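You operate a simulated robot arm through the tools that you are given. There is no shell and no other tool.

The job below is to be done with a simulated robot arm. You get a single attempt, and the scene is never put back.

TASK
Rub both wax drips off the marble; one lies under the white candlestick.
Fine: use the checked cloth; rest the candlestick on the cork mat, then put both back. Set down upright: white candlestick. What is to be rubbed or washed off counts as gone when no trace of it is left.

It is judged by the outcome, as a careful person would: the job done as asked, and still so three seconds after it is handed in. It fails if anything else is knocked over, pushed out of place, dropped, spilled or broken. Flat cloth is picked up by pressing the open fingertips on it (5 to 10 N) and closing them slowly along it; thin cloth reads only 2 to 8 mm in the jaws.

THE ROBOT
A 7-joint arm with a two-finger parallel gripper, fixed in place. Base frame: the origin is at the foot of the arm, x ahead of it, y to its left, z up; the work surface is at about z = 95. Readings come in cm, degrees, newtons and seconds.
Its first joint turns from -132.0 to 132.0 degrees. Payload 3.91 kg.
Tool frame: the origin (TCP) lies between the finger pads and is the grasp point; the fingertips stand 3 cm ahead of it; z points along the fingers, y is the line along which they close. Largest opening 11 cm; finger width 2, thickness 1; the body of the gripper, 4.8 by 11.2 cm, starts 5.5 cm behind the TCP.
Orientation is told as [roll, pitch, yaw] about the base's x, y, z axes, in that order, counted from this pose: with the fingers straight down and closing along the base's y, the tool's x points along the base's -x, its y along +y and its z along -z.

THE INTERFACE
- The arm moves only by the tool step_arm. Its argument "commands" is text: rows parted by semicolons, each of 6 numbers parted by spaces: the shift along the base's x, y, z in units of 25 mm (1.0 is 25 mm), then the turn, a rotation vector about the base's x, y, z in units of 6 degrees (1.0 is 6 degrees). In form: dx dy dz ax ay az; .... A call has 1 to 20 rows; each row shifts and turns the commanded pose from where the row before left it. "gripper" is the opening, from 0 (shut) to 1 (fully open), set as the call begins (left out, the last holds). A call with a number of a shift or a turn outside -1 to 1 is refused whole. Rows are played at 5 a second. More than 5 cm and 8.6 degrees between two rows, or a gripper value outside its range, and nothing of the call is played. A pose out of reach is approached as far as the arm can. The call stops where the force on the tool passes 40 N (or 10 N more than at its start, if that is more) or the arm is blocked; 0.2 s more then pass. Each finger travels about 10.8 cm/s and halts on what it meets, pressing with about 21 N; the grip force reading is that of the motor and also rises with nothing between the fingers. The clock runs only during rows and for 0.2 s after the last one: add rows that do not move to give the fingers time. It gives the time, the measured TCP pose, the force on the tool (base axes), the opening and the grip force at its end, in the units of the frame above (readings bear some noise), with the torque about the TCP (base axes, N m) and any sound that the robot's microphone picked up, and new pictures: "views" is both (left out), scene, wrist or none.
- Cameras (640 x 400 px; columns grow to the right, rows downward): "scene" is fixed at [39.65, 64, 150.97]; the picture's right is [-0.73, 0.68, 0.00], its down [0.66, 0.70, -0.27] and it looks along [-0.18, -0.20, -0.96] (base axes); focal length 214 px, centre (320, 200). "wrist" rides on the gripper at [7.2, 1.7, -10.3] in the tool frame; the picture's right is [-0.23, 0.97, 0.00], its down [-0.76, -0.18, -0.62] and it looks along [-0.61, -0.14, 0.78] (tool axes); focal length 222 px, centre (320, 200). There is no depth. A picture from a camera that has moved, and an enlarged one, comes with that camera's place and axes in the base frame and with its lens. The place of the scene camera against the robot may be out by one fixed shift of up to 2.5 cm in any direction.
- enlarge(camera, box): a new picture of the part [left, top, right, bottom] of that camera's present view, enlarged. No time passes.
- close_job(): hands the job in; it is judged then, once.

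Nothing tells you positions but the pictures and the camera data. Unless the task says otherwise, let go and move clear before handing in.

The tools are called after ">>>" as name(argument=value, ...) on one line, values as JSON. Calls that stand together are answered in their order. step_arm: Moves the arm, as the interface text tells. Its arguments: {"type":"object","properties":{"commands":{"type":"string"},"gripper":{"type":"number"},"views":{"type":"string","enum":["both","scene","wrist","none"]}},"required":["commands"]} The other tools are called the same way: enlarge (camera, box) takes an enlarged picture of a part of a camera's view; close_job () hands the job in.

At the start:

```text
t: 0.0
position: [27.01, 52.9, 126.12]
orientation: [0.0, 0.1, 0.0]
wrist_force: [0.6, 0.3, -0.2]
torque: [0.0, -0.03, 0.0]
width: 10.98
grasp_force: 0.0
```

scene: 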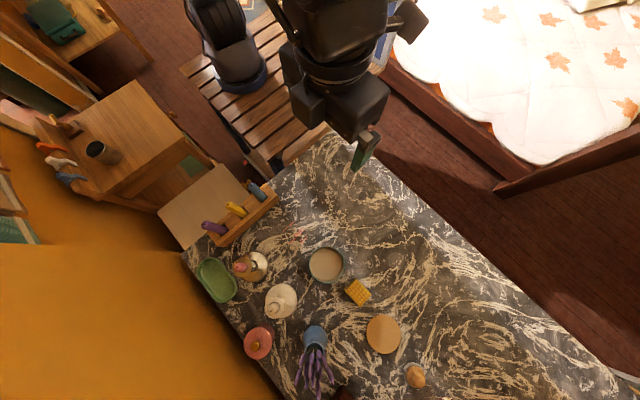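
wrist: 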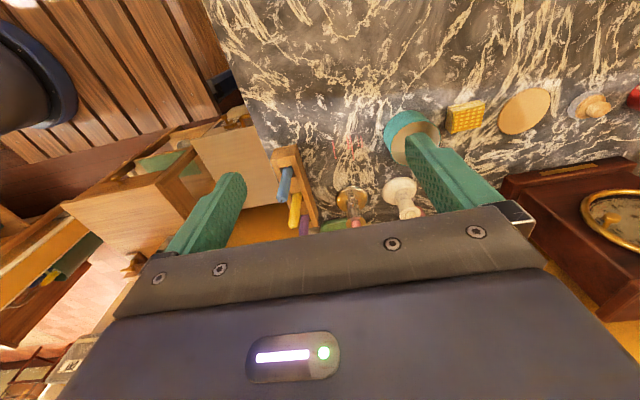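

I see a marble counter with several objects (a tray, candlestick, bowl, a yellow checked item, cork mat). I'll take enlarged pictures first to identify things.

>>> enlarge(camera="scene", box=[180, 220, 340, 320])

>>> enlarge(camera="scene", box=[230, 200, 390, 300])

>>> enlarge(camera="scene", box=[300, 260, 460, 400])

>>> enlarge(camera="wrist", box=[260, 80, 640, 260])

```text
4.00 times, centred on (260, 270) of scene
camera zoom: at [39.65, 64.0, 150.97], right [-0.73, 0.68, 0.0], down [0.66, 0.7, -0.27], along [-0.18, -0.2, -0.96], focal length 858 px, centre (560, -80)
```

zoom: 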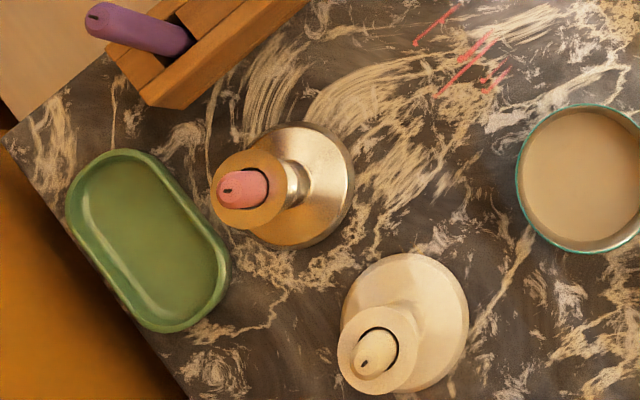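

```text
4.00 times, centred on (310, 250) of scene
camera zoom: at [39.65, 64.0, 150.97], right [-0.73, 0.68, 0.0], down [0.66, 0.7, -0.27], along [-0.18, -0.2, -0.96], focal length 858 px, centre (360, 0)
```

zoom: 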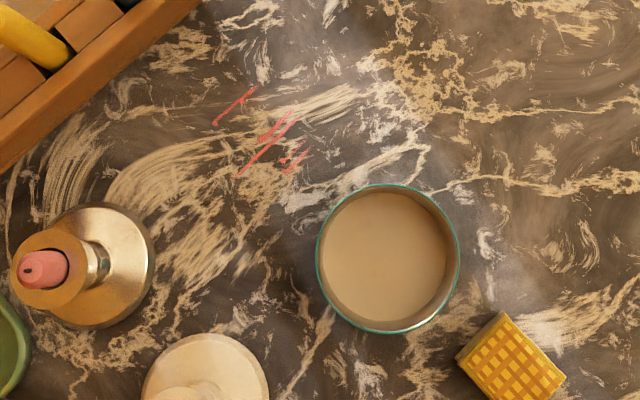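

```text
2.86 times, centred on (380, 330) of scene
camera zoom: at [39.65, 64.0, 150.97], right [-0.73, 0.68, 0.0], down [0.66, 0.7, -0.27], along [-0.18, -0.2, -0.96], focal length 613 px, centre (149, -171)
```

zoom: 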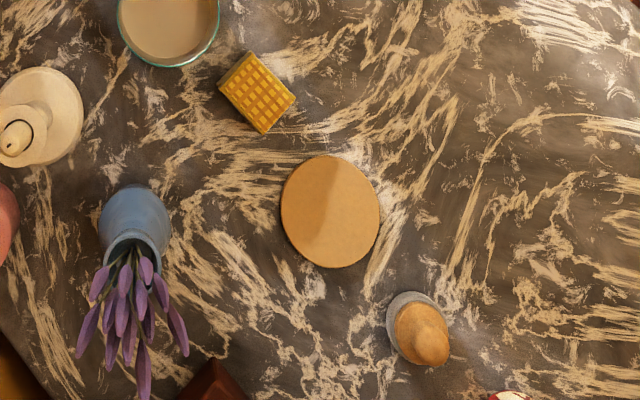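

```text
1.68 times, centred on (450, 170) of wrist
camera zoom: at [19.87, 54.53, 136.61], right [0.23, 0.97, 0.0], down [0.76, -0.18, 0.62], along [0.61, -0.14, -0.78], focal length 374 px, centre (101, 250)
```

zoom: 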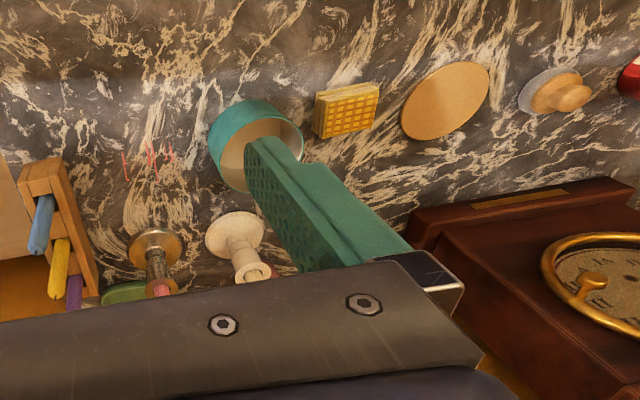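

The yellow checked folded cloth lies at about [39, 77], the cork mat at about [40, 87], the white candlestick at about [53, 65], and the visible drip at about [40, 55.5]. I'll move the wrist camera over for a closer look at the cloth and mat.

>>> step_arm(commands="0 0.96 -0.4 0 0 0; 0 0.96 -0.4 0 0 0; 0 0.96 -0.4 0 0 0; 0 0.96 -0.4 0 0 0; 0 0.96 -0.4 0 0 0; 0 0.96 -0.4 0 0 0; 0 0.96 -0.4 0 0 0; 0 0.96 -0.4 0 0 0; 0 0.96 -0.4 0 0 0; 0 0.96 -0.4 0 0 0; 0 0 0 0 0 0")

```text
t: 2.4
position: [26.99, 77.11, 116.2]
orientation: [0.0, 0.0, 0.1]
wrist_force: [1.0, -0.2, 0.0]
torque: [0.01, 0.01, 0.0]
width: 11.0
grasp_force: 0.1
camera wrist: at [19.78, 78.51, 126.65], right [0.23, 0.97, 0.0], down [0.76, -0.18, 0.62], along [0.61, -0.14, -0.78], focal length 222 px, centre (320, 200)
```

scene: 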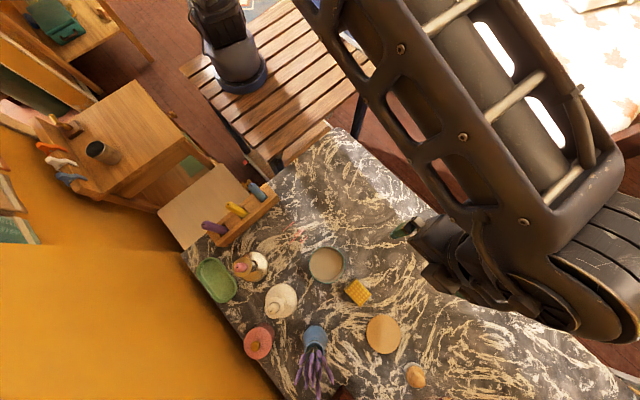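
wrist: 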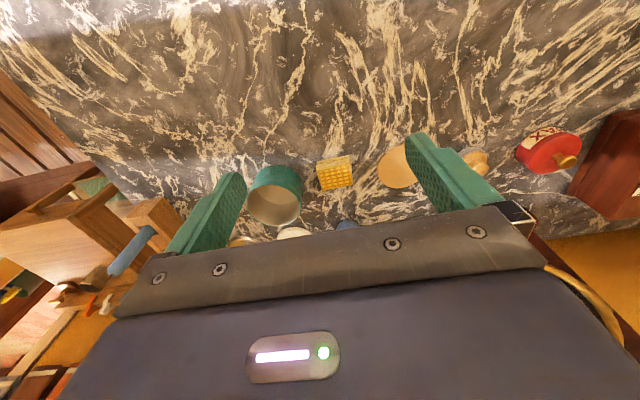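

>>> enlarge(camera="wrist", box=[280, 130, 400, 210])

>>> enlarge(camera="scene", box=[325, 265, 405, 315])

>>> enlarge(camera="wrist", box=[220, 100, 540, 260])

```text
5.00 times, centred on (340, 170) of wrist
camera zoom: at [19.78, 78.51, 126.65], right [0.23, 0.97, 0.0], down [0.76, -0.18, 0.62], along [0.61, -0.14, -0.78], focal length 1111 px, centre (220, 350)
```

zoom: 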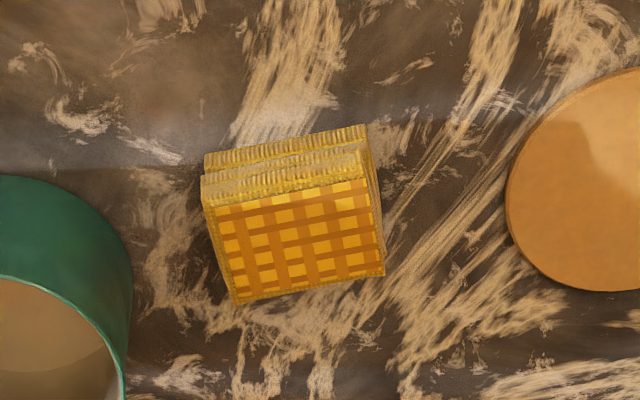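

```text
8.00 times, centred on (365, 290) of scene
camera zoom: at [39.65, 64.0, 150.97], right [-0.73, 0.68, 0.0], down [0.66, 0.7, -0.27], along [-0.18, -0.2, -0.96], focal length 1716 px, centre (-40, -520)
```

zoom: 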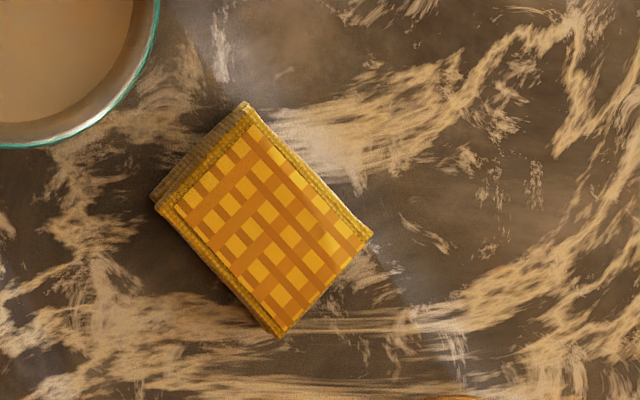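

```text
2.00 times, centred on (380, 180) of wrist
camera zoom: at [19.78, 78.51, 126.65], right [0.23, 0.97, 0.0], down [0.76, -0.18, 0.62], along [0.61, -0.14, -0.78], focal length 444 px, centre (200, 240)
```

zoom: 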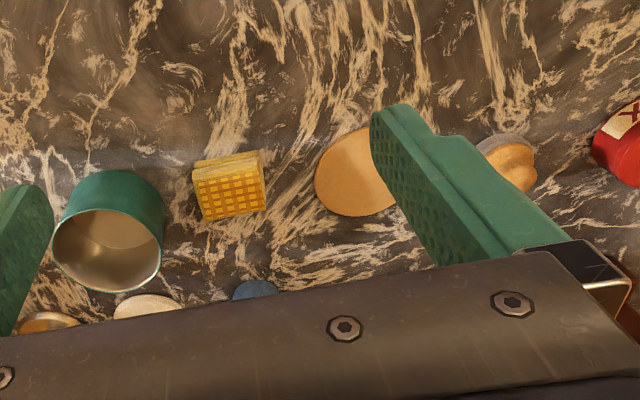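

The cloth is a folded pad of about 4×5×3 cm at x 36.7–40.5, y 74–79. Next I'll look at the candlestick closely from above the bowl side.

>>> step_arm(commands="0 -0.97 0 0 0 0; 0 -0.97 0 0 0 0; 0 -0.97 0 0 0 0; 0 -0.97 0 0 0 0; 0 -0.97 0 0 0 0; 0.8 0 -0.1 0 0 0; 0.8 0 -0.1 0 0 0; 0.8 0 -0.1 0 0 0; 0.8 0 -0.1 0 0 0; 0.8 0 -0.1 0 0 0; 0 0 0 0 0 0")

```text
t: 4.8
position: [37.0, 64.92, 114.88]
orientation: [0.0, 0.1, 0.0]
wrist_force: [0.0, 0.0, 1.0]
torque: [0.03, -0.02, 0.0]
width: 11.01
grasp_force: 0.1
camera wrist: at [29.86, 66.44, 125.38], right [0.23, 0.97, 0.0], down [0.76, -0.18, 0.62], along [0.61, -0.14, -0.78], focal length 222 px, centre (320, 200)
```

scene: 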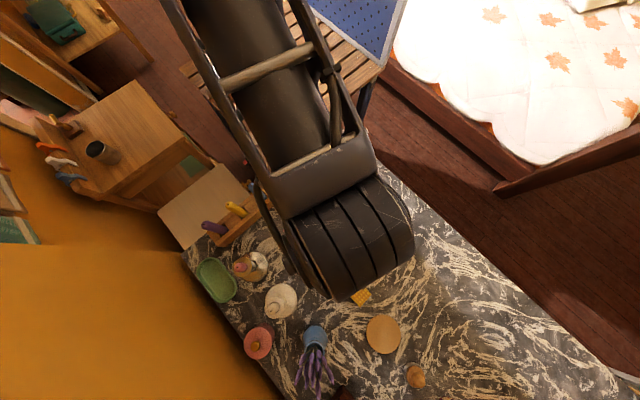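
wrist: 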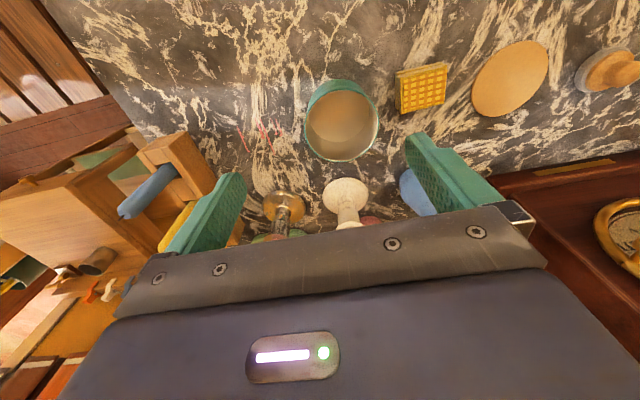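

>>> enlarge(camera="wrist", box=[250, 150, 410, 250])

>>> enlarge(camera="wrist", box=[220, 100, 320, 160])

>>> enlarge(camera="wrist", box=[380, 20, 580, 140])

```text
4.00 times, centred on (330, 200) of wrist
camera zoom: at [29.86, 66.44, 125.38], right [0.23, 0.97, 0.0], down [0.76, -0.18, 0.62], along [0.61, -0.14, -0.78], focal length 888 px, centre (280, 200)
```

zoom: 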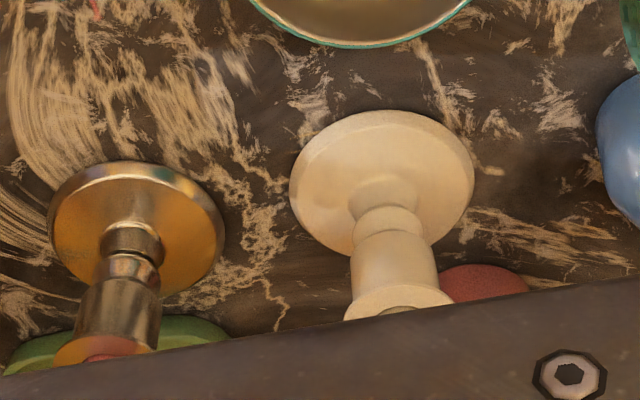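

```text
6.40 times, centred on (270, 130) of wrist
camera zoom: at [29.86, 66.44, 125.38], right [0.23, 0.97, 0.0], down [0.76, -0.18, 0.62], along [0.61, -0.14, -0.78], focal length 1422 px, centre (640, 648)
```

zoom: 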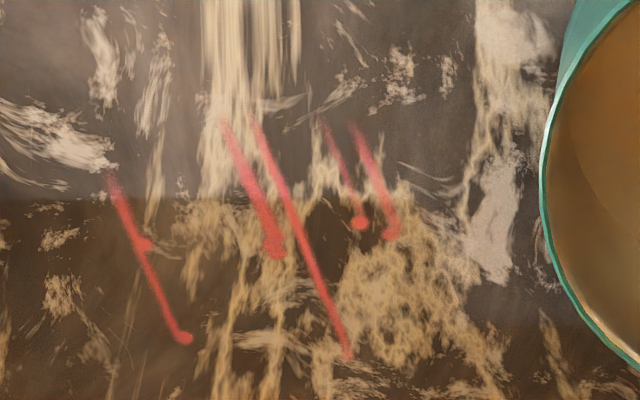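

```text
3.20 times, centred on (480, 80) of wrist
camera zoom: at [29.86, 66.44, 125.38], right [0.23, 0.97, 0.0], down [0.76, -0.18, 0.62], along [0.61, -0.14, -0.78], focal length 711 px, centre (-192, 584)
```

zoom: 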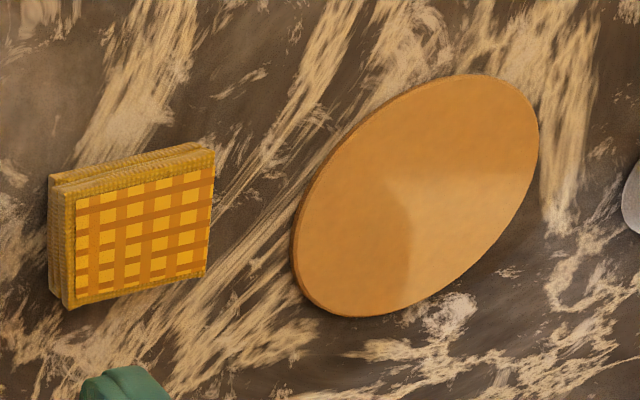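

The white candlestick stands at about [53.2, 65.5] with a flange about 3.9 cm across near z≈102.6, and the visible drip covers x 37.5–43.7, y 52.3–58.8. I'll turn the gripper to yaw 90 so the fingers close along x, clear of the brass candlestick and the vase.

>>> step_arm(commands="0 0 0 0 0 1; 0 0 0 0 0 1; 0 0 0 0 0 1; 0 0 0 0 0 1; 0 0 0 0 0 1; 0 0 0 0 0 1; 0 0 0 0 0 1; 0 0 0 0 0 1; 0 0 0 0 0 1; 0 0 0 0 0 1; 0 0 0 0 0 1; 0 0 0 0 0 1; 0 0 0 0 0 1; 0 0 0 0 0 1; 0 0 0 0 0 1; 0 0 0 0 0 0", gripper=0.62)

```text
t: 8.2
position: [37.0, 64.95, 115.08]
orientation: [0.0, 0.0, 90.1]
wrist_force: [-0.4, -0.3, -0.7]
torque: [0.03, 0.0, -0.02]
width: 6.83
grasp_force: 0.1
camera wrist: at [35.43, 57.5, 125.39], right [-0.97, 0.23, 0.0], down [0.18, 0.76, 0.62], along [0.14, 0.61, -0.78], focal length 222 px, centre (320, 200)
```

scene: 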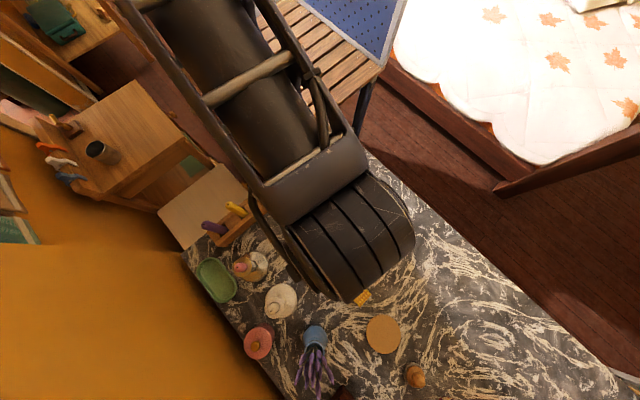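
wrist: 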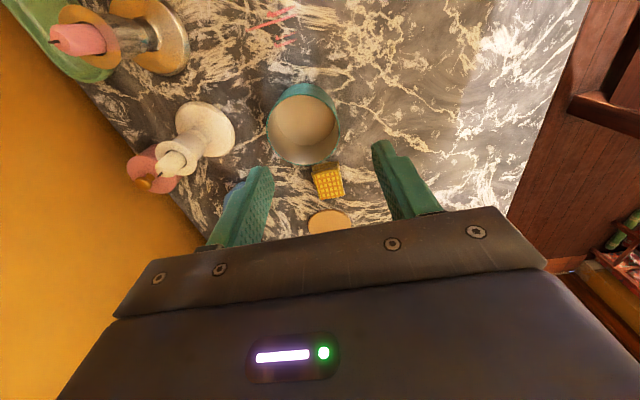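

>>> enlarge(camera="wrist", box=[120, 80, 280, 200])

```text
3.33 times, centred on (200, 140) of wrist
camera zoom: at [35.43, 57.5, 125.39], right [-0.97, 0.23, 0.0], down [0.18, 0.76, 0.62], along [0.14, 0.61, -0.78], focal length 740 px, centre (720, 400)
```

zoom: 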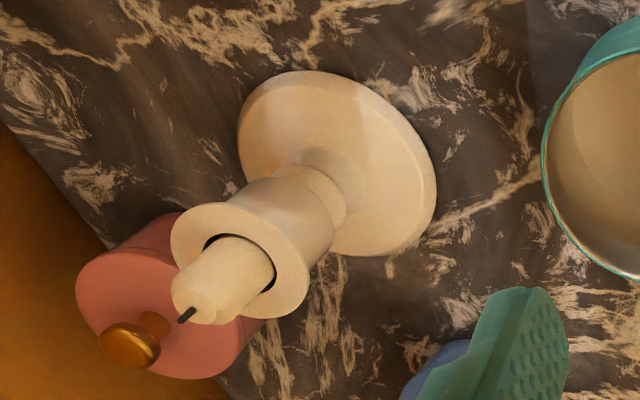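

The candlestick axis is at about [53.2, 65.3], with the flange at z≈103.5 and the wick tip near z≈107. I'll move straight above it and check the alignment.

>>> step_arm(commands="0.93 0.02 0 0 0 0; 0.93 0.02 0 0 0 0; 0.93 0.02 0 0 0 0; 0.93 0.02 0 0 0 0; 0.93 0.02 0 0 0 0; 0.93 0.02 0 0 0 0; 0.9 0.02 0 0 0 0; 0 0 0 0 0 0")

```text
t: 10.0
position: [53.19, 65.26, 115.01]
orientation: [0.0, 0.0, 90.1]
wrist_force: [-0.3, -0.5, -0.1]
torque: [0.0, 0.02, 0.01]
width: 6.83
grasp_force: 0.1
camera wrist: at [51.57, 57.81, 125.41], right [-0.97, 0.23, 0.0], down [0.18, 0.76, 0.62], along [0.14, 0.61, -0.78], focal length 222 px, centre (320, 200)
```

scene: 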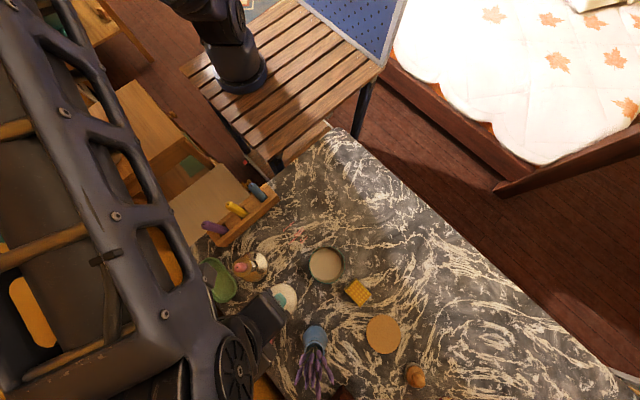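
wrist: 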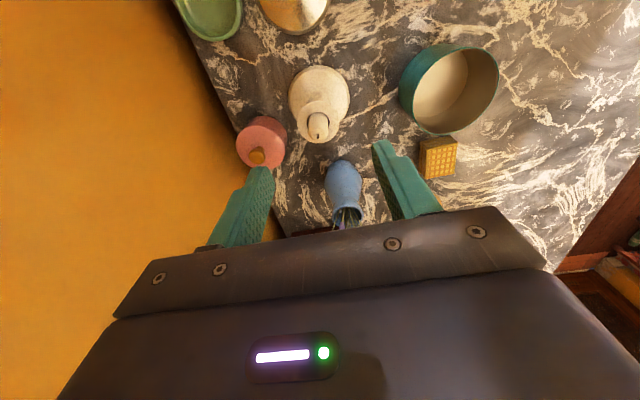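

>>> enlarge(camera="wrist", box=[240, 50, 400, 150])

>>> enlarge(camera="scene", box=[220, 250, 360, 400])

```text
4.00 times, centred on (320, 100) of wrist
camera zoom: at [51.57, 57.81, 125.41], right [-0.97, 0.23, 0.0], down [0.18, 0.76, 0.62], along [0.14, 0.61, -0.78], focal length 888 px, centre (320, 600)
```

zoom: 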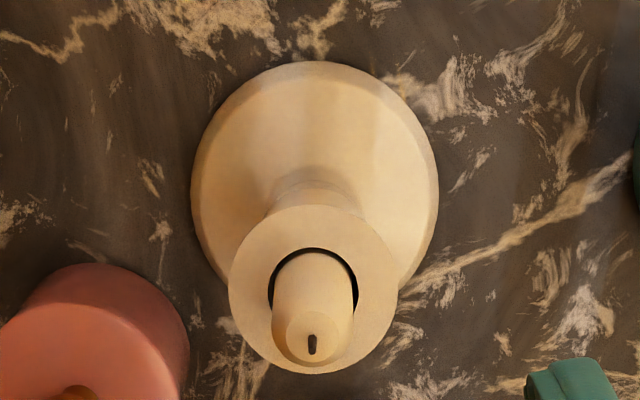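

```text
2.67 times, centred on (290, 325) of scene
camera zoom: at [39.65, 64.0, 150.97], right [-0.73, 0.68, 0.0], down [0.66, 0.7, -0.27], along [-0.18, -0.2, -0.96], focal length 572 px, centre (400, -133)
```

zoom: 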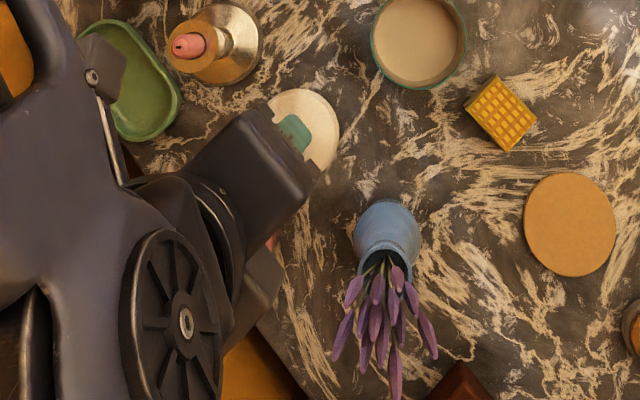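

Aligned over the candlestick, I'll now lower straight down to z≈102.8 with the fingers open about 6.8 cm around the flange.

>>> step_arm(commands="0.06 0.02 -0.6 0 0 0; 0 0 -0.6 0 0 0; 0 0 -0.6 0 0 0; 0 0 -0.6 0 0 0; 0 0 -0.5 0 0 0; 0 0 -0.5 0 0 0; 0 0 -0.5 0 0 0; 0 0 -0.4 0 0 0; 0 0 -0.3 0 0 0; 0 0 -0.28 0 0 0; 0 0 0 0 0 0")

```text
t: 12.4
position: [53.43, 65.2, 102.79]
orientation: [0.0, 0.0, 90.0]
wrist_force: [0.7, 0.2, 0.2]
torque: [-0.02, -0.03, -0.02]
width: 6.83
grasp_force: 0.0
camera wrist: at [51.72, 57.9, 113.13], right [-0.97, 0.23, 0.0], down [0.18, 0.76, 0.62], along [0.14, 0.61, -0.78], focal length 222 px, centre (320, 200)
```

scene: 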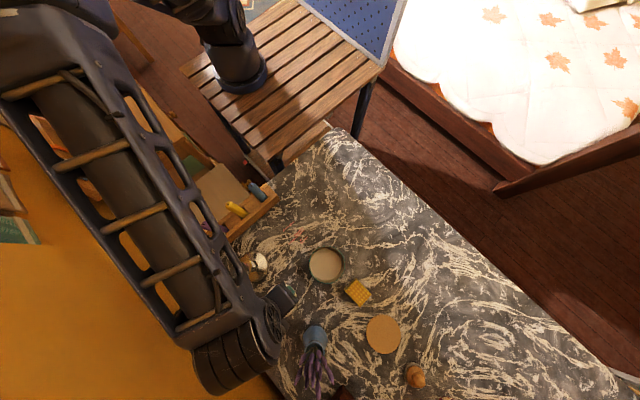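
wrist: 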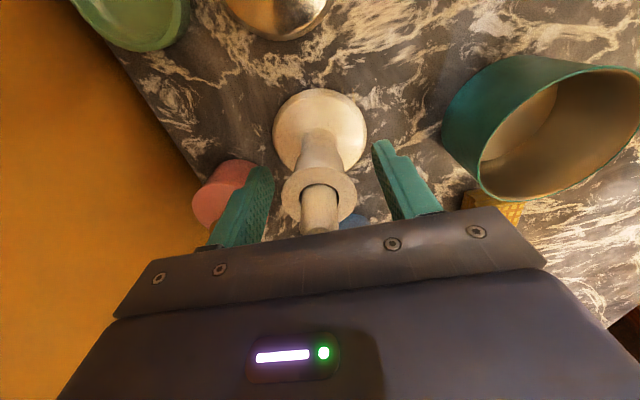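

The flange is centred between the fingers, so I'll close gently.

>>> step_arm(commands="0 0 0 0 0 0; 0 0 0 0 0 0; 0 0 0 0 0 0", gripper=0.42, views="wrist")

```text
t: 13.2
position: [53.27, 65.3, 102.75]
orientation: [-0.1, 0.0, 90.1]
wrist_force: [0.0, -0.2, 0.4]
torque: [0.0, -0.05, -0.01]
width: 4.6
grasp_force: 0.0
camera wrist: at [51.72, 57.9, 113.15], right [-0.97, 0.23, 0.0], down [0.18, 0.76, 0.62], along [0.14, 0.61, -0.78], focal length 222 px, centre (320, 200)
```

wrist: 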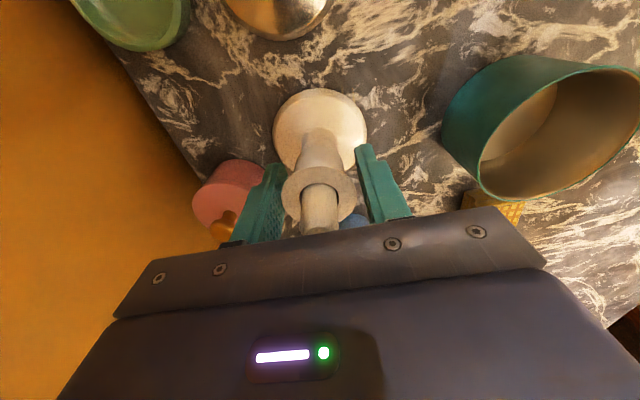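

>>> enlarge(camera="wrist", box=[240, 130, 400, 230])

>>> step_arm(commands="0 0 0 0 0 0; 0 0 0 0 0 0; 0 0 0 0 0 0; 0 0 0 0 0 0", gripper=0.33, views="wrist")

```text
4.00 times, centred on (320, 180) of wrist
camera zoom: at [51.72, 57.9, 113.15], right [-0.97, 0.23, 0.0], down [0.18, 0.76, 0.62], along [0.14, 0.61, -0.78], focal length 888 px, centre (320, 280)
```

zoom: 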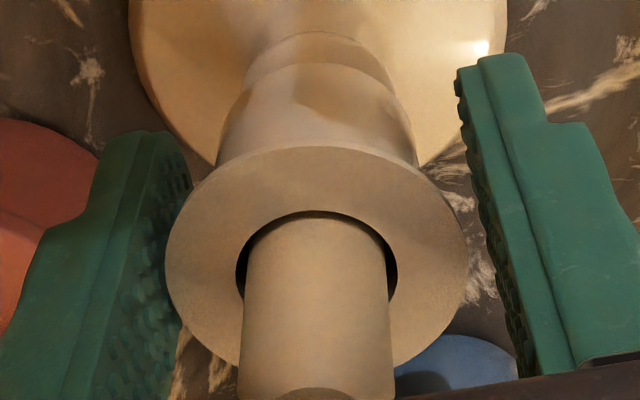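

```text
t: 14.2
position: [53.42, 65.26, 102.77]
orientation: [0.1, -0.1, 90.0]
wrist_force: [2.0, -0.3, 0.4]
torque: [0.0, -0.03, 0.02]
width: 3.74
grasp_force: 0.4
camera wrist: at [51.73, 57.9, 113.15], right [-0.97, 0.23, 0.0], down [0.18, 0.76, 0.62], along [0.14, 0.61, -0.78], focal length 222 px, centre (320, 200)
```

wrist: 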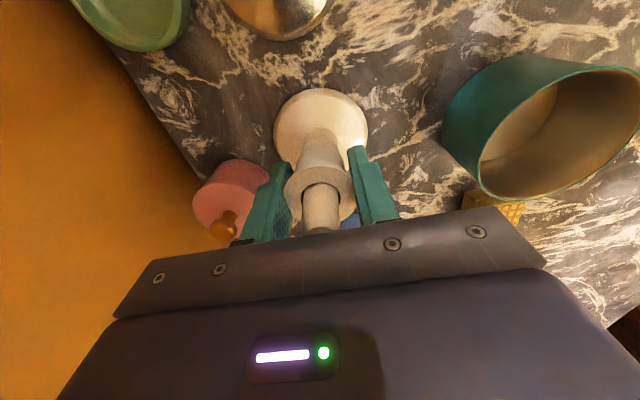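

One finger is touching at 3.74 cm. I'll close further to firm up the grip.

>>> step_arm(commands="0 0 0 0 0 0; 0 0 0 0 0 0; 0 0 0 0 0 0; 0 0 0 0 0 0; 0 0 0 0 0 0", gripper=0.22, views="wrist")

>>> enlarge(camera="wrist", box=[240, 130, 400, 230])

```text
t: 15.4
position: [53.35, 65.28, 102.79]
orientation: [0.1, 0.0, 90.0]
wrist_force: [2.5, 0.0, 1.7]
torque: [-0.05, -0.17, 0.02]
width: 3.7
grasp_force: 21.1
camera wrist: at [51.73, 57.9, 113.15], right [-0.97, 0.23, 0.0], down [0.18, 0.76, 0.62], along [0.14, 0.61, -0.78], focal length 222 px, centre (320, 200)
```

wrist: 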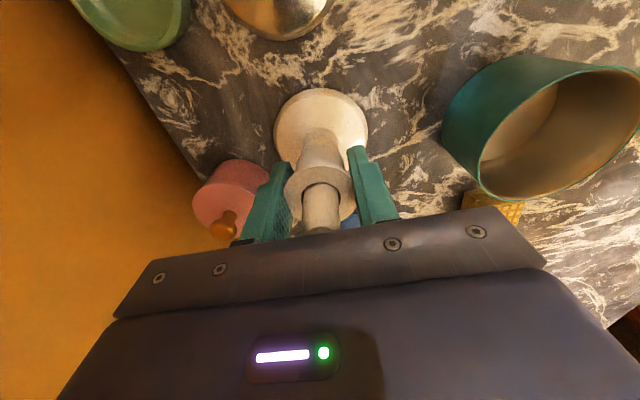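

```text
4.00 times, centred on (320, 180) of wrist
camera zoom: at [51.73, 57.9, 113.15], right [-0.97, 0.23, 0.0], down [0.18, 0.76, 0.62], along [0.14, 0.61, -0.78], focal length 888 px, centre (320, 280)
```

zoom: 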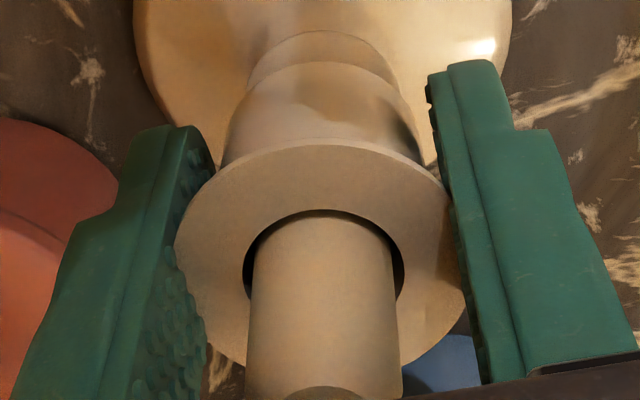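

The grip is firm at 3.70 cm with 21 N. I'll lift slowly and check that it hangs straight.

>>> step_arm(commands="0 0 0.1 0 0 0; 0 0 0.2 0 0 0; 0 0 0.3 0 0 0; 0 0 0.3 0 0 0; 0 0 0.3 0 0 0; 0 0 0 0 0 0")

>>> enlarge(camera="wrist", box=[200, 50, 440, 230])

```text
t: 16.8
position: [53.34, 65.29, 105.69]
orientation: [0.1, -0.1, 90.0]
wrist_force: [-0.3, 0.4, -4.5]
torque: [-0.02, 0.0, 0.02]
width: 3.69
grasp_force: 21.0
camera wrist: at [51.75, 57.87, 116.17], right [-0.97, 0.23, 0.0], down [0.18, 0.76, 0.62], along [0.14, 0.61, -0.78], focal length 222 px, centre (320, 200)
```

scene: 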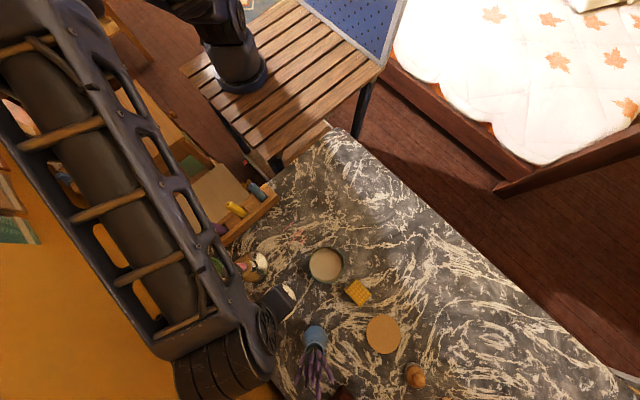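
wrist: 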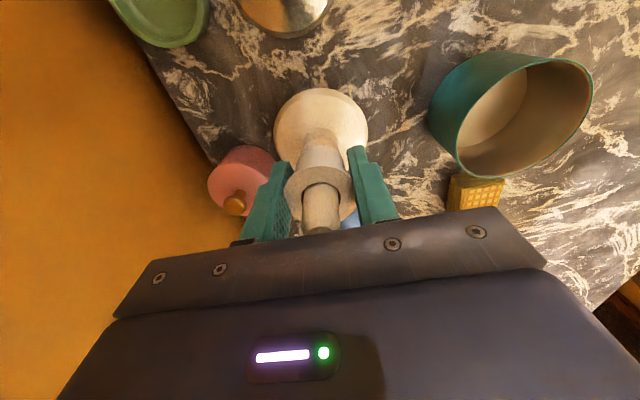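

```text
2.22 times, centred on (320, 140) of wrist
camera zoom: at [51.75, 57.87, 116.17], right [-0.97, 0.23, 0.0], down [0.18, 0.76, 0.62], along [0.14, 0.61, -0.78], focal length 494 px, centre (320, 333)
```

zoom: 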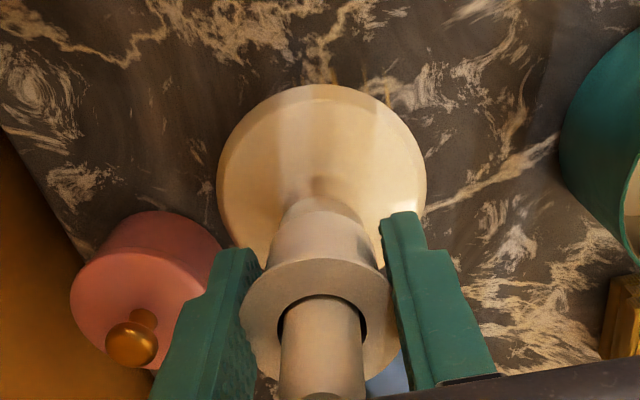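

It hangs straight with a weight of about 4.5 N. I'll raise it, bring it back in −x over the bowl, and then carry it toward the mat.

>>> step_arm(commands="0 0 0.7 0 0 0; 0 0 0.75 0 0 0; 0 0 0.75 0 0 0; 0 0 0.7 0 0 0; -0.6 0 0 0 0 0; -0.8 0 0 0 0 0; -0.8 0 0 0 0 0; -0.8 0 0 0 0 0; -0.8 0 0 0 0 0; -0.8 0 0 0 0 0; -0.5 0 0 0 0 0; 0 0 0 0 0 0")

```text
t: 19.4
position: [40.68, 65.33, 112.96]
orientation: [0.0, -0.1, 90.0]
wrist_force: [-0.5, 0.6, -4.8]
torque: [-0.01, -0.04, -0.04]
width: 3.68
grasp_force: 20.6
camera wrist: at [38.96, 57.86, 123.4], right [-0.97, 0.23, 0.0], down [0.18, 0.76, 0.62], along [0.14, 0.61, -0.78], focal length 222 px, centre (320, 200)
```

scene: 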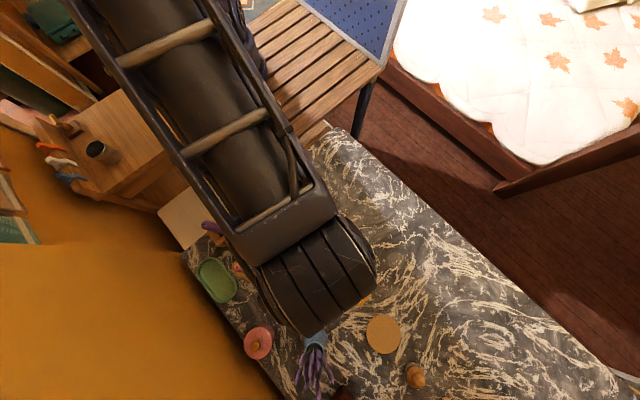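
wrist: 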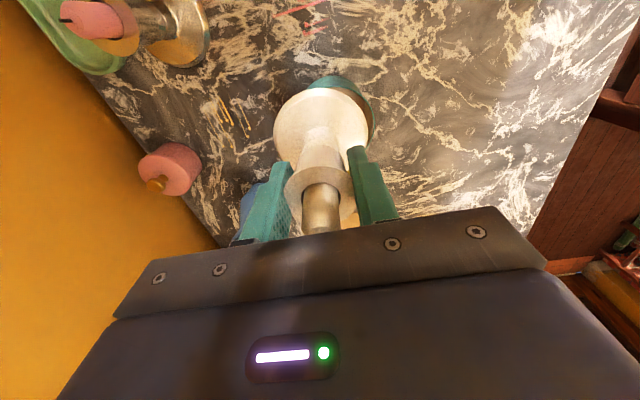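

The second drip (orange streaks) is now visible where the candlestick stood. I'll carry on in +y to above the cork mat.

>>> step_arm(commands="0 0.6 0 0 0 0; 0 0.8 0 0 0 0; 0 0.8 0 0 0 0; 0 0.8 0 0 0 0; 0 0.8 0 0 0 0; 0 0.8 0 0 0 0; 0 0.8 0 0 0 0; 0 0.8 0 0 0 0; 0 0.8 0 0 0 0; 0 0.8 0 0 0 0; 0 0.6 0 0 0 0; 0 0.42 0 0 0 0; 0 0 0 0 0 0")

```text
t: 22.2
position: [40.7, 87.34, 112.98]
orientation: [0.0, -0.1, 90.0]
wrist_force: [0.8, 0.2, -3.9]
torque: [-0.05, 0.0, 0.01]
width: 3.69
grasp_force: 21.1
camera wrist: at [39.0, 79.94, 123.4], right [-0.97, 0.23, 0.0], down [0.18, 0.76, 0.62], along [0.14, 0.61, -0.78], focal length 222 px, centre (320, 200)
```

scene: 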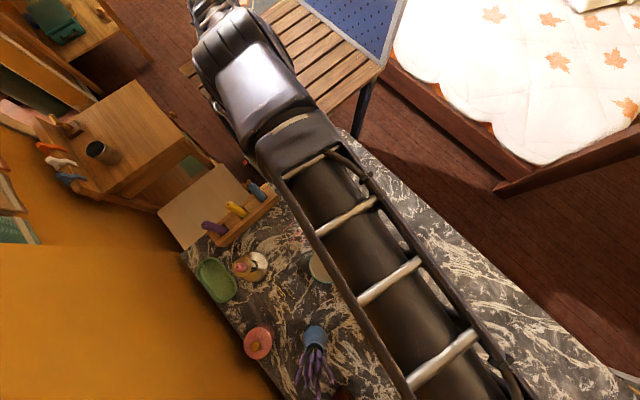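
wrist: 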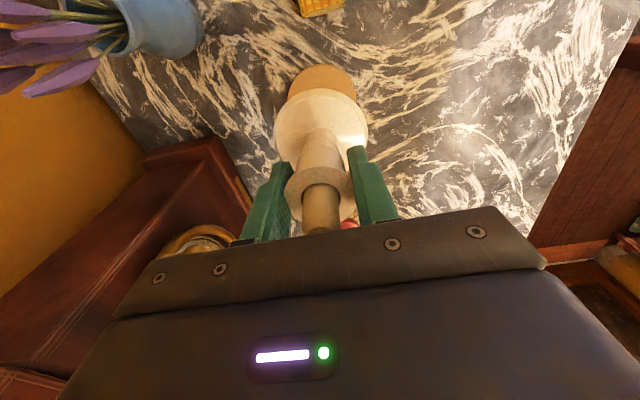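

>>> enlarge(camera="wrist", box=[240, 40, 400, 140])

```text
4.00 times, centred on (320, 90) of wrist
camera zoom: at [39.0, 79.94, 123.4], right [-0.97, 0.23, 0.0], down [0.18, 0.76, 0.62], along [0.14, 0.61, -0.78], focal length 888 px, centre (320, 640)
```

zoom: 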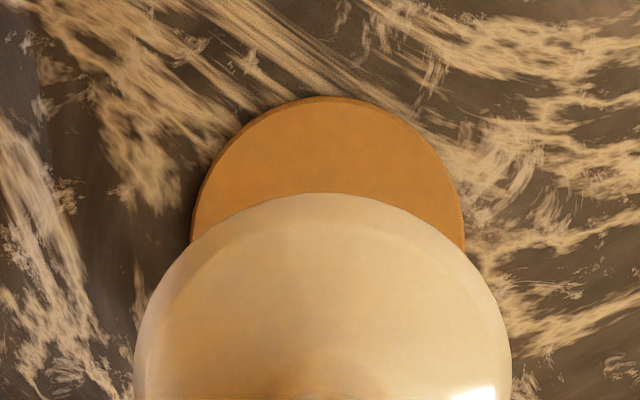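

The mat centre is at about [40.45, 87.45] with radius 4.06. I'll trim the position and lower to just above the mat.

>>> step_arm(commands="-0.08 0.04 -0.3 0 0 0; 0 0 -0.5 0 0 0; 0 0 -0.5 0 0 0; 0 0 -0.5 0 0 0; 0 0 -0.5 0 0 0; 0 0 -0.5 0 0 0; 0 0 -0.4 0 0 0; 0 0 -0.3 0 0 0; 0 0 -0.1 0 0 0; 0 0 0 0 0 0", views="wrist")

>>> enlarge(camera="wrist", box=[240, 40, 400, 140])

```text
t: 24.4
position: [40.49, 87.4, 103.87]
orientation: [0.1, 0.0, 90.0]
wrist_force: [0.0, 0.2, -5.4]
torque: [0.03, 0.01, 0.02]
width: 3.7
grasp_force: 20.7
camera wrist: at [38.79, 80.06, 114.39], right [-0.97, 0.23, 0.0], down [0.18, 0.76, 0.62], along [0.14, 0.61, -0.78], focal length 222 px, centre (320, 200)
```

wrist: 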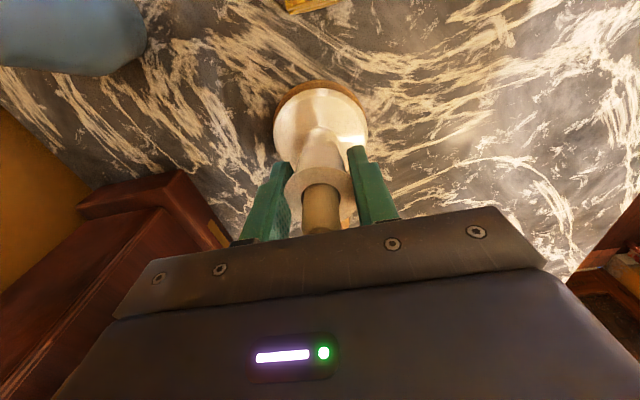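

```text
4.00 times, centred on (320, 90) of wrist
camera zoom: at [38.79, 80.06, 114.39], right [-0.97, 0.23, 0.0], down [0.18, 0.76, 0.62], along [0.14, 0.61, -0.78], focal length 888 px, centre (320, 640)
```

zoom: 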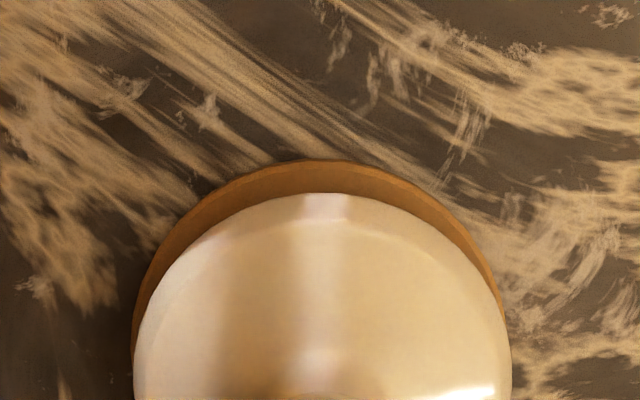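

Centring on the mat looks good. I'll lower in small steps and watch the force.

>>> step_arm(commands="0 0 -0.08 0 0 0; 0 0 -0.08 0 0 0; 0 0 0 0 0 0", views="none")

>>> step_arm(commands="0 0 -0.04 0 0 0; 0 0 0 0 0 0", views="wrist")

```text
t: 25.2
position: [40.33, 87.43, 103.64]
orientation: [-0.1, 0.0, 90.0]
wrist_force: [-0.1, 0.3, -4.5]
torque: [0.0, -0.03, -0.02]
width: 3.68
grasp_force: 20.9
```

```text
t: 25.8
position: [40.5, 87.52, 103.47]
orientation: [-0.1, 0.1, 90.1]
wrist_force: [-0.5, -0.2, -4.0]
torque: [-0.04, 0.01, 0.01]
width: 3.7
grasp_force: 20.7
camera wrist: at [38.8, 80.03, 113.92], right [-0.97, 0.23, 0.0], down [0.18, 0.76, 0.62], along [0.14, 0.61, -0.78], focal length 222 px, centre (320, 200)
```

wrist: 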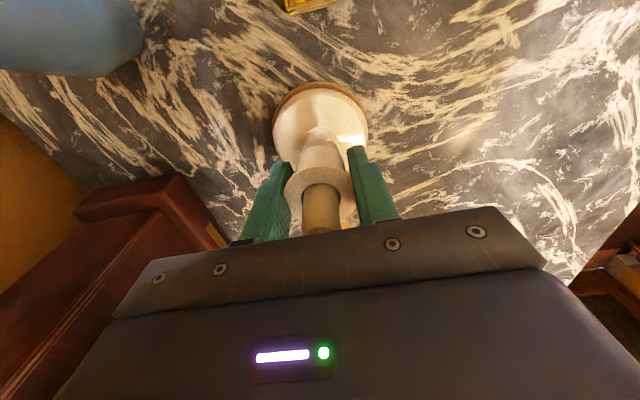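

>>> step_arm(commands="0 0 -0.04 0 0 0; 0 0 0 0 0 0", views="none")

>>> step_arm(commands="0 0 -0.03 0 0 0; 0 0 0 0 0 0", views="none")

```text
t: 26.4
position: [40.55, 87.36, 103.44]
orientation: [-0.1, 0.1, 90.0]
wrist_force: [-0.6, 0.6, -3.8]
torque: [0.0, 0.01, -0.01]
width: 3.67
grasp_force: 21.3
```

```text
t: 27.0
position: [40.47, 87.42, 103.3]
orientation: [0.0, -0.1, 90.0]
wrist_force: [-0.6, 1.1, -4.7]
torque: [-0.03, 0.0, 0.0]
width: 3.71
grasp_force: 20.7
```

>>> step_arm(commands="0 0 -0.03 0 0 0; 0 0 0 0 0 0", views="none")

>>> step_arm(commands="0 0 -0.03 0 0 0; 0 0 0 0 0 0", views="none")

>>> step_arm(commands="0 0 -0.03 0 0 0; 0 0 0 0 0 0", views="wrist")

```text
t: 27.6
position: [40.6, 87.46, 103.31]
orientation: [0.0, 0.0, 90.0]
wrist_force: [0.3, 0.7, -3.2]
torque: [-0.04, 0.03, 0.02]
width: 3.71
grasp_force: 20.9
```

```text
t: 28.2
position: [40.52, 87.53, 103.26]
orientation: [-0.1, -0.1, 90.0]
wrist_force: [-0.6, 1.8, 2.9]
torque: [-0.07, 0.09, -0.02]
width: 3.71
grasp_force: 20.9
```

```text
t: 28.8
position: [40.47, 87.5, 103.12]
orientation: [0.1, -0.1, 89.9]
wrist_force: [0.5, 5.3, 12.8]
torque: [-0.12, 0.19, 0.05]
width: 3.7
grasp_force: 20.7
camera wrist: at [38.8, 80.02, 113.63], right [-0.97, 0.23, 0.0], down [0.18, 0.76, 0.62], along [0.14, 0.61, -0.78], focal length 222 px, centre (320, 200)
```

wrist: 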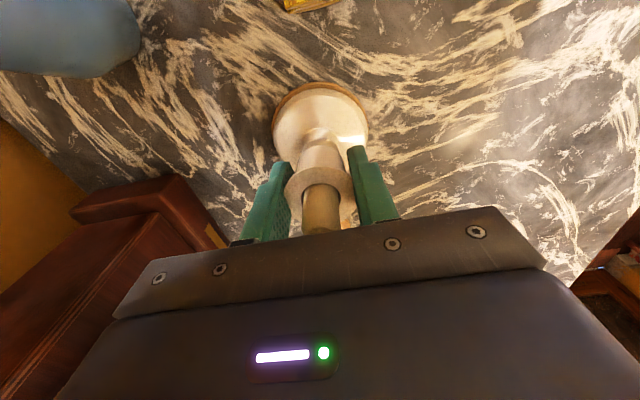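

It is resting on the mat. I'll relax the press slightly and open the fingers.

>>> step_arm(commands="0 0 0.05 0 0 0; 0 0 0 0 0 0", views="none")

>>> step_arm(commands="0 0 0 0 0 0; 0 0 0 0 0 0; 0 0 0 0 0 0", gripper=0.38, views="none")

>>> step_arm(commands="0 0 0 0 0 0; 0 0 0 0 0 0; 0 0 0 0 0 0", gripper=0.6, views="wrist")

>>> enlarge(camera="wrist", box=[240, 60, 400, 240])

```text
t: 29.4
position: [40.46, 87.36, 103.08]
orientation: [0.0, 0.0, 90.0]
wrist_force: [2.2, 6.8, 8.8]
torque: [0.45, 0.13, -0.06]
width: 3.68
grasp_force: 20.8
```

```text
t: 30.2
position: [40.64, 87.37, 103.18]
orientation: [0.0, 0.1, 90.0]
wrist_force: [0.5, -0.4, -0.8]
torque: [-0.03, -0.01, -0.02]
width: 4.19
grasp_force: 0.1
```

```text
t: 31.0
position: [40.49, 87.43, 103.08]
orientation: [0.0, -0.1, 90.0]
wrist_force: [-0.1, -0.5, 0.4]
torque: [0.03, 0.0, -0.01]
width: 6.6
grasp_force: 0.0
camera wrist: at [38.81, 80.01, 113.62], right [-0.97, 0.23, 0.0], down [0.18, 0.76, 0.62], along [0.14, 0.61, -0.78], focal length 222 px, centre (320, 200)
```

wrist: 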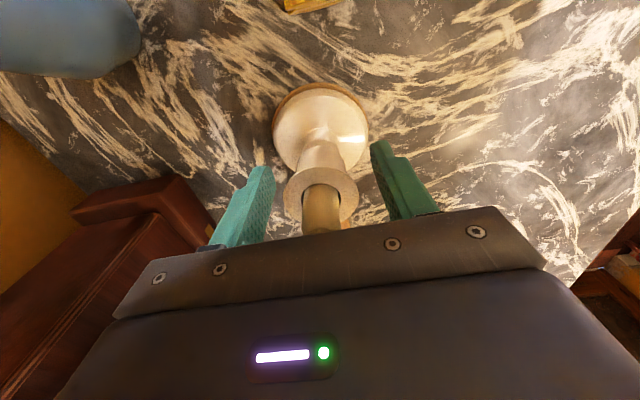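

```text
2.22 times, centred on (320, 150) of wrist
camera zoom: at [38.81, 80.01, 113.62], right [-0.97, 0.23, 0.0], down [0.18, 0.76, 0.62], along [0.14, 0.61, -0.78], focal length 494 px, centre (320, 311)
```

zoom: 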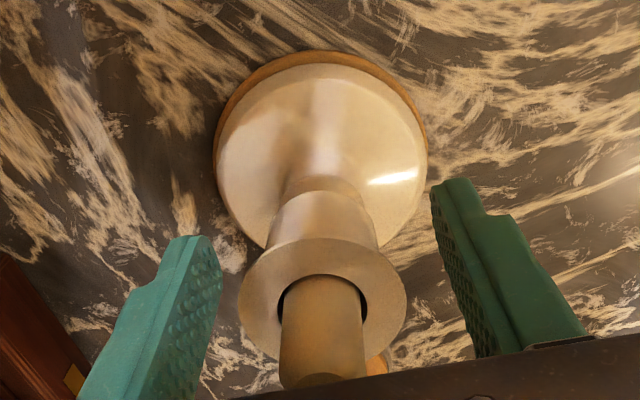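

The candlestick stands upright on the cork mat. I'll rise clear and go above the cloth.

>>> step_arm(commands="0 0 0.4 0 0 0; 0 0 0.8 0 0 0; 0 0 0.8 0 0 0; 0 0 0.8 0 0 0; 0 0 0.8 0 0 0; 0 0 0.8 0 0 0; 0 0 0.4 0 0 0; -0.19 -0.9 0 0 0 0; -0.19 -0.9 0 0 0 0; -0.19 -0.9 0 0 0 0; -0.19 -0.9 0 0 0 0; 0 -0.7 0 0 0 0; 0 0 -0.8 0 0 0; 0 0 -0.8 0 0 0; 0 0 -0.4 0 0 0; 0 0 0 0 0 0")

>>> enlarge(camera="wrist", box=[240, 50, 400, 150])

```text
t: 34.4
position: [38.6, 76.64, 110.18]
orientation: [0.0, -0.1, 90.0]
wrist_force: [0.0, -0.4, 0.6]
torque: [0.0, 0.0, -0.01]
width: 6.57
grasp_force: 0.1
camera wrist: at [36.86, 69.28, 120.59], right [-0.97, 0.23, 0.0], down [0.18, 0.76, 0.62], along [0.14, 0.61, -0.78], focal length 222 px, centre (320, 200)
```

scene: 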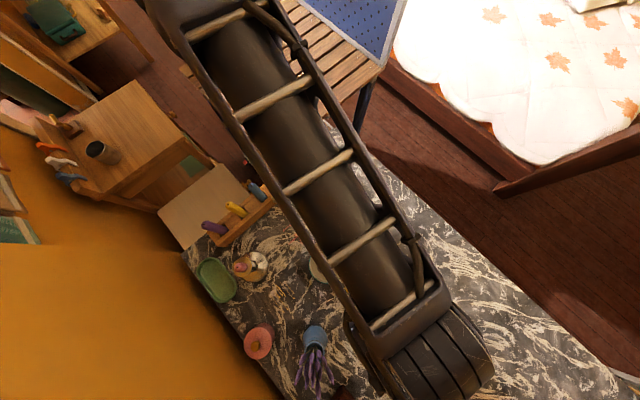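
wrist: 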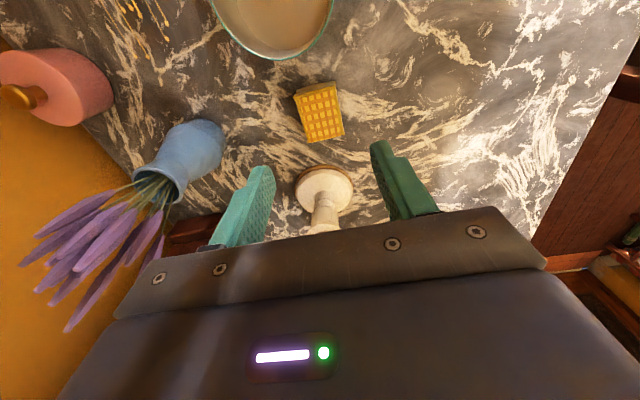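

```text
4.00 times, centred on (320, 100) of wrist
camera zoom: at [36.86, 69.28, 120.59], right [-0.97, 0.23, 0.0], down [0.18, 0.76, 0.62], along [0.14, 0.61, -0.78], focal length 888 px, centre (320, 600)
```

zoom: 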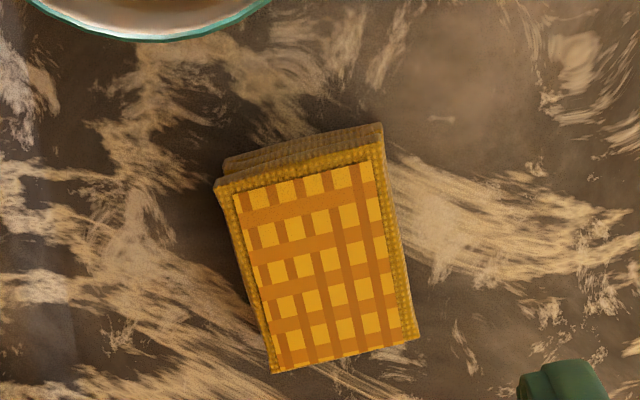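

The cloth's centre is at about [38.43, 76.6], squared to the axes, about 4.05 cm wide along x and 2.7 cm thick. I'll go down around it with the fingertips a little above the marble.

>>> step_arm(commands="-0.06 0 -0.5 0 0 0; 0 0 -0.6 0 0 0; 0 0 -0.6 0 0 0; 0 0 -0.6 0 0 0; 0 0 -0.6 0 0 0; 0 0 -0.5 0 0 0; 0 0 -0.5 0 0 0; 0 0 -0.4 0 0 0; 0 0 -0.25 0 0 0; 0 0 0 0 0 0", views="wrist")

>>> enlarge(camera="wrist", box=[220, 110, 420, 235])

```text
t: 36.6
position: [38.38, 76.61, 98.93]
orientation: [0.1, 0.0, 90.1]
wrist_force: [-0.7, 0.2, -0.5]
torque: [-0.01, -0.03, 0.02]
width: 6.6
grasp_force: 0.0
camera wrist: at [36.74, 69.26, 109.25], right [-0.97, 0.23, 0.0], down [0.18, 0.76, 0.62], along [0.14, 0.61, -0.78], focal length 222 px, centre (320, 200)
```

wrist: 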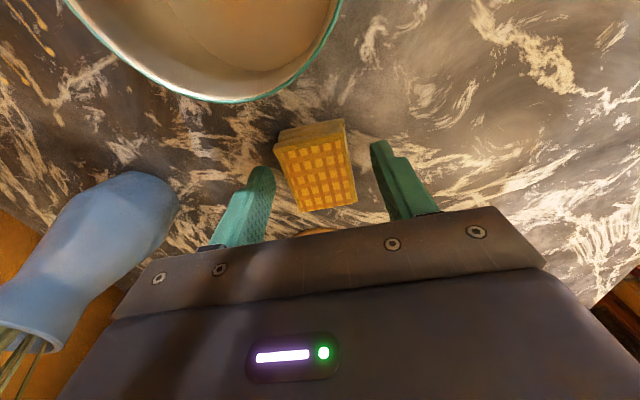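

```text
3.20 times, centred on (320, 172) of wrist
camera zoom: at [36.74, 69.26, 109.25], right [-0.97, 0.23, 0.0], down [0.18, 0.76, 0.62], along [0.14, 0.61, -0.78], focal length 711 px, centre (320, 288)
```

zoom: 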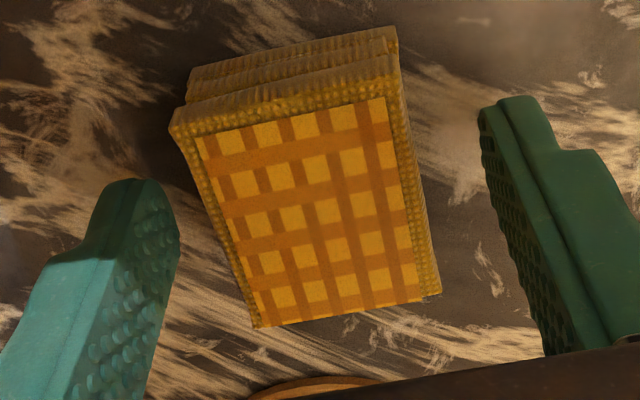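

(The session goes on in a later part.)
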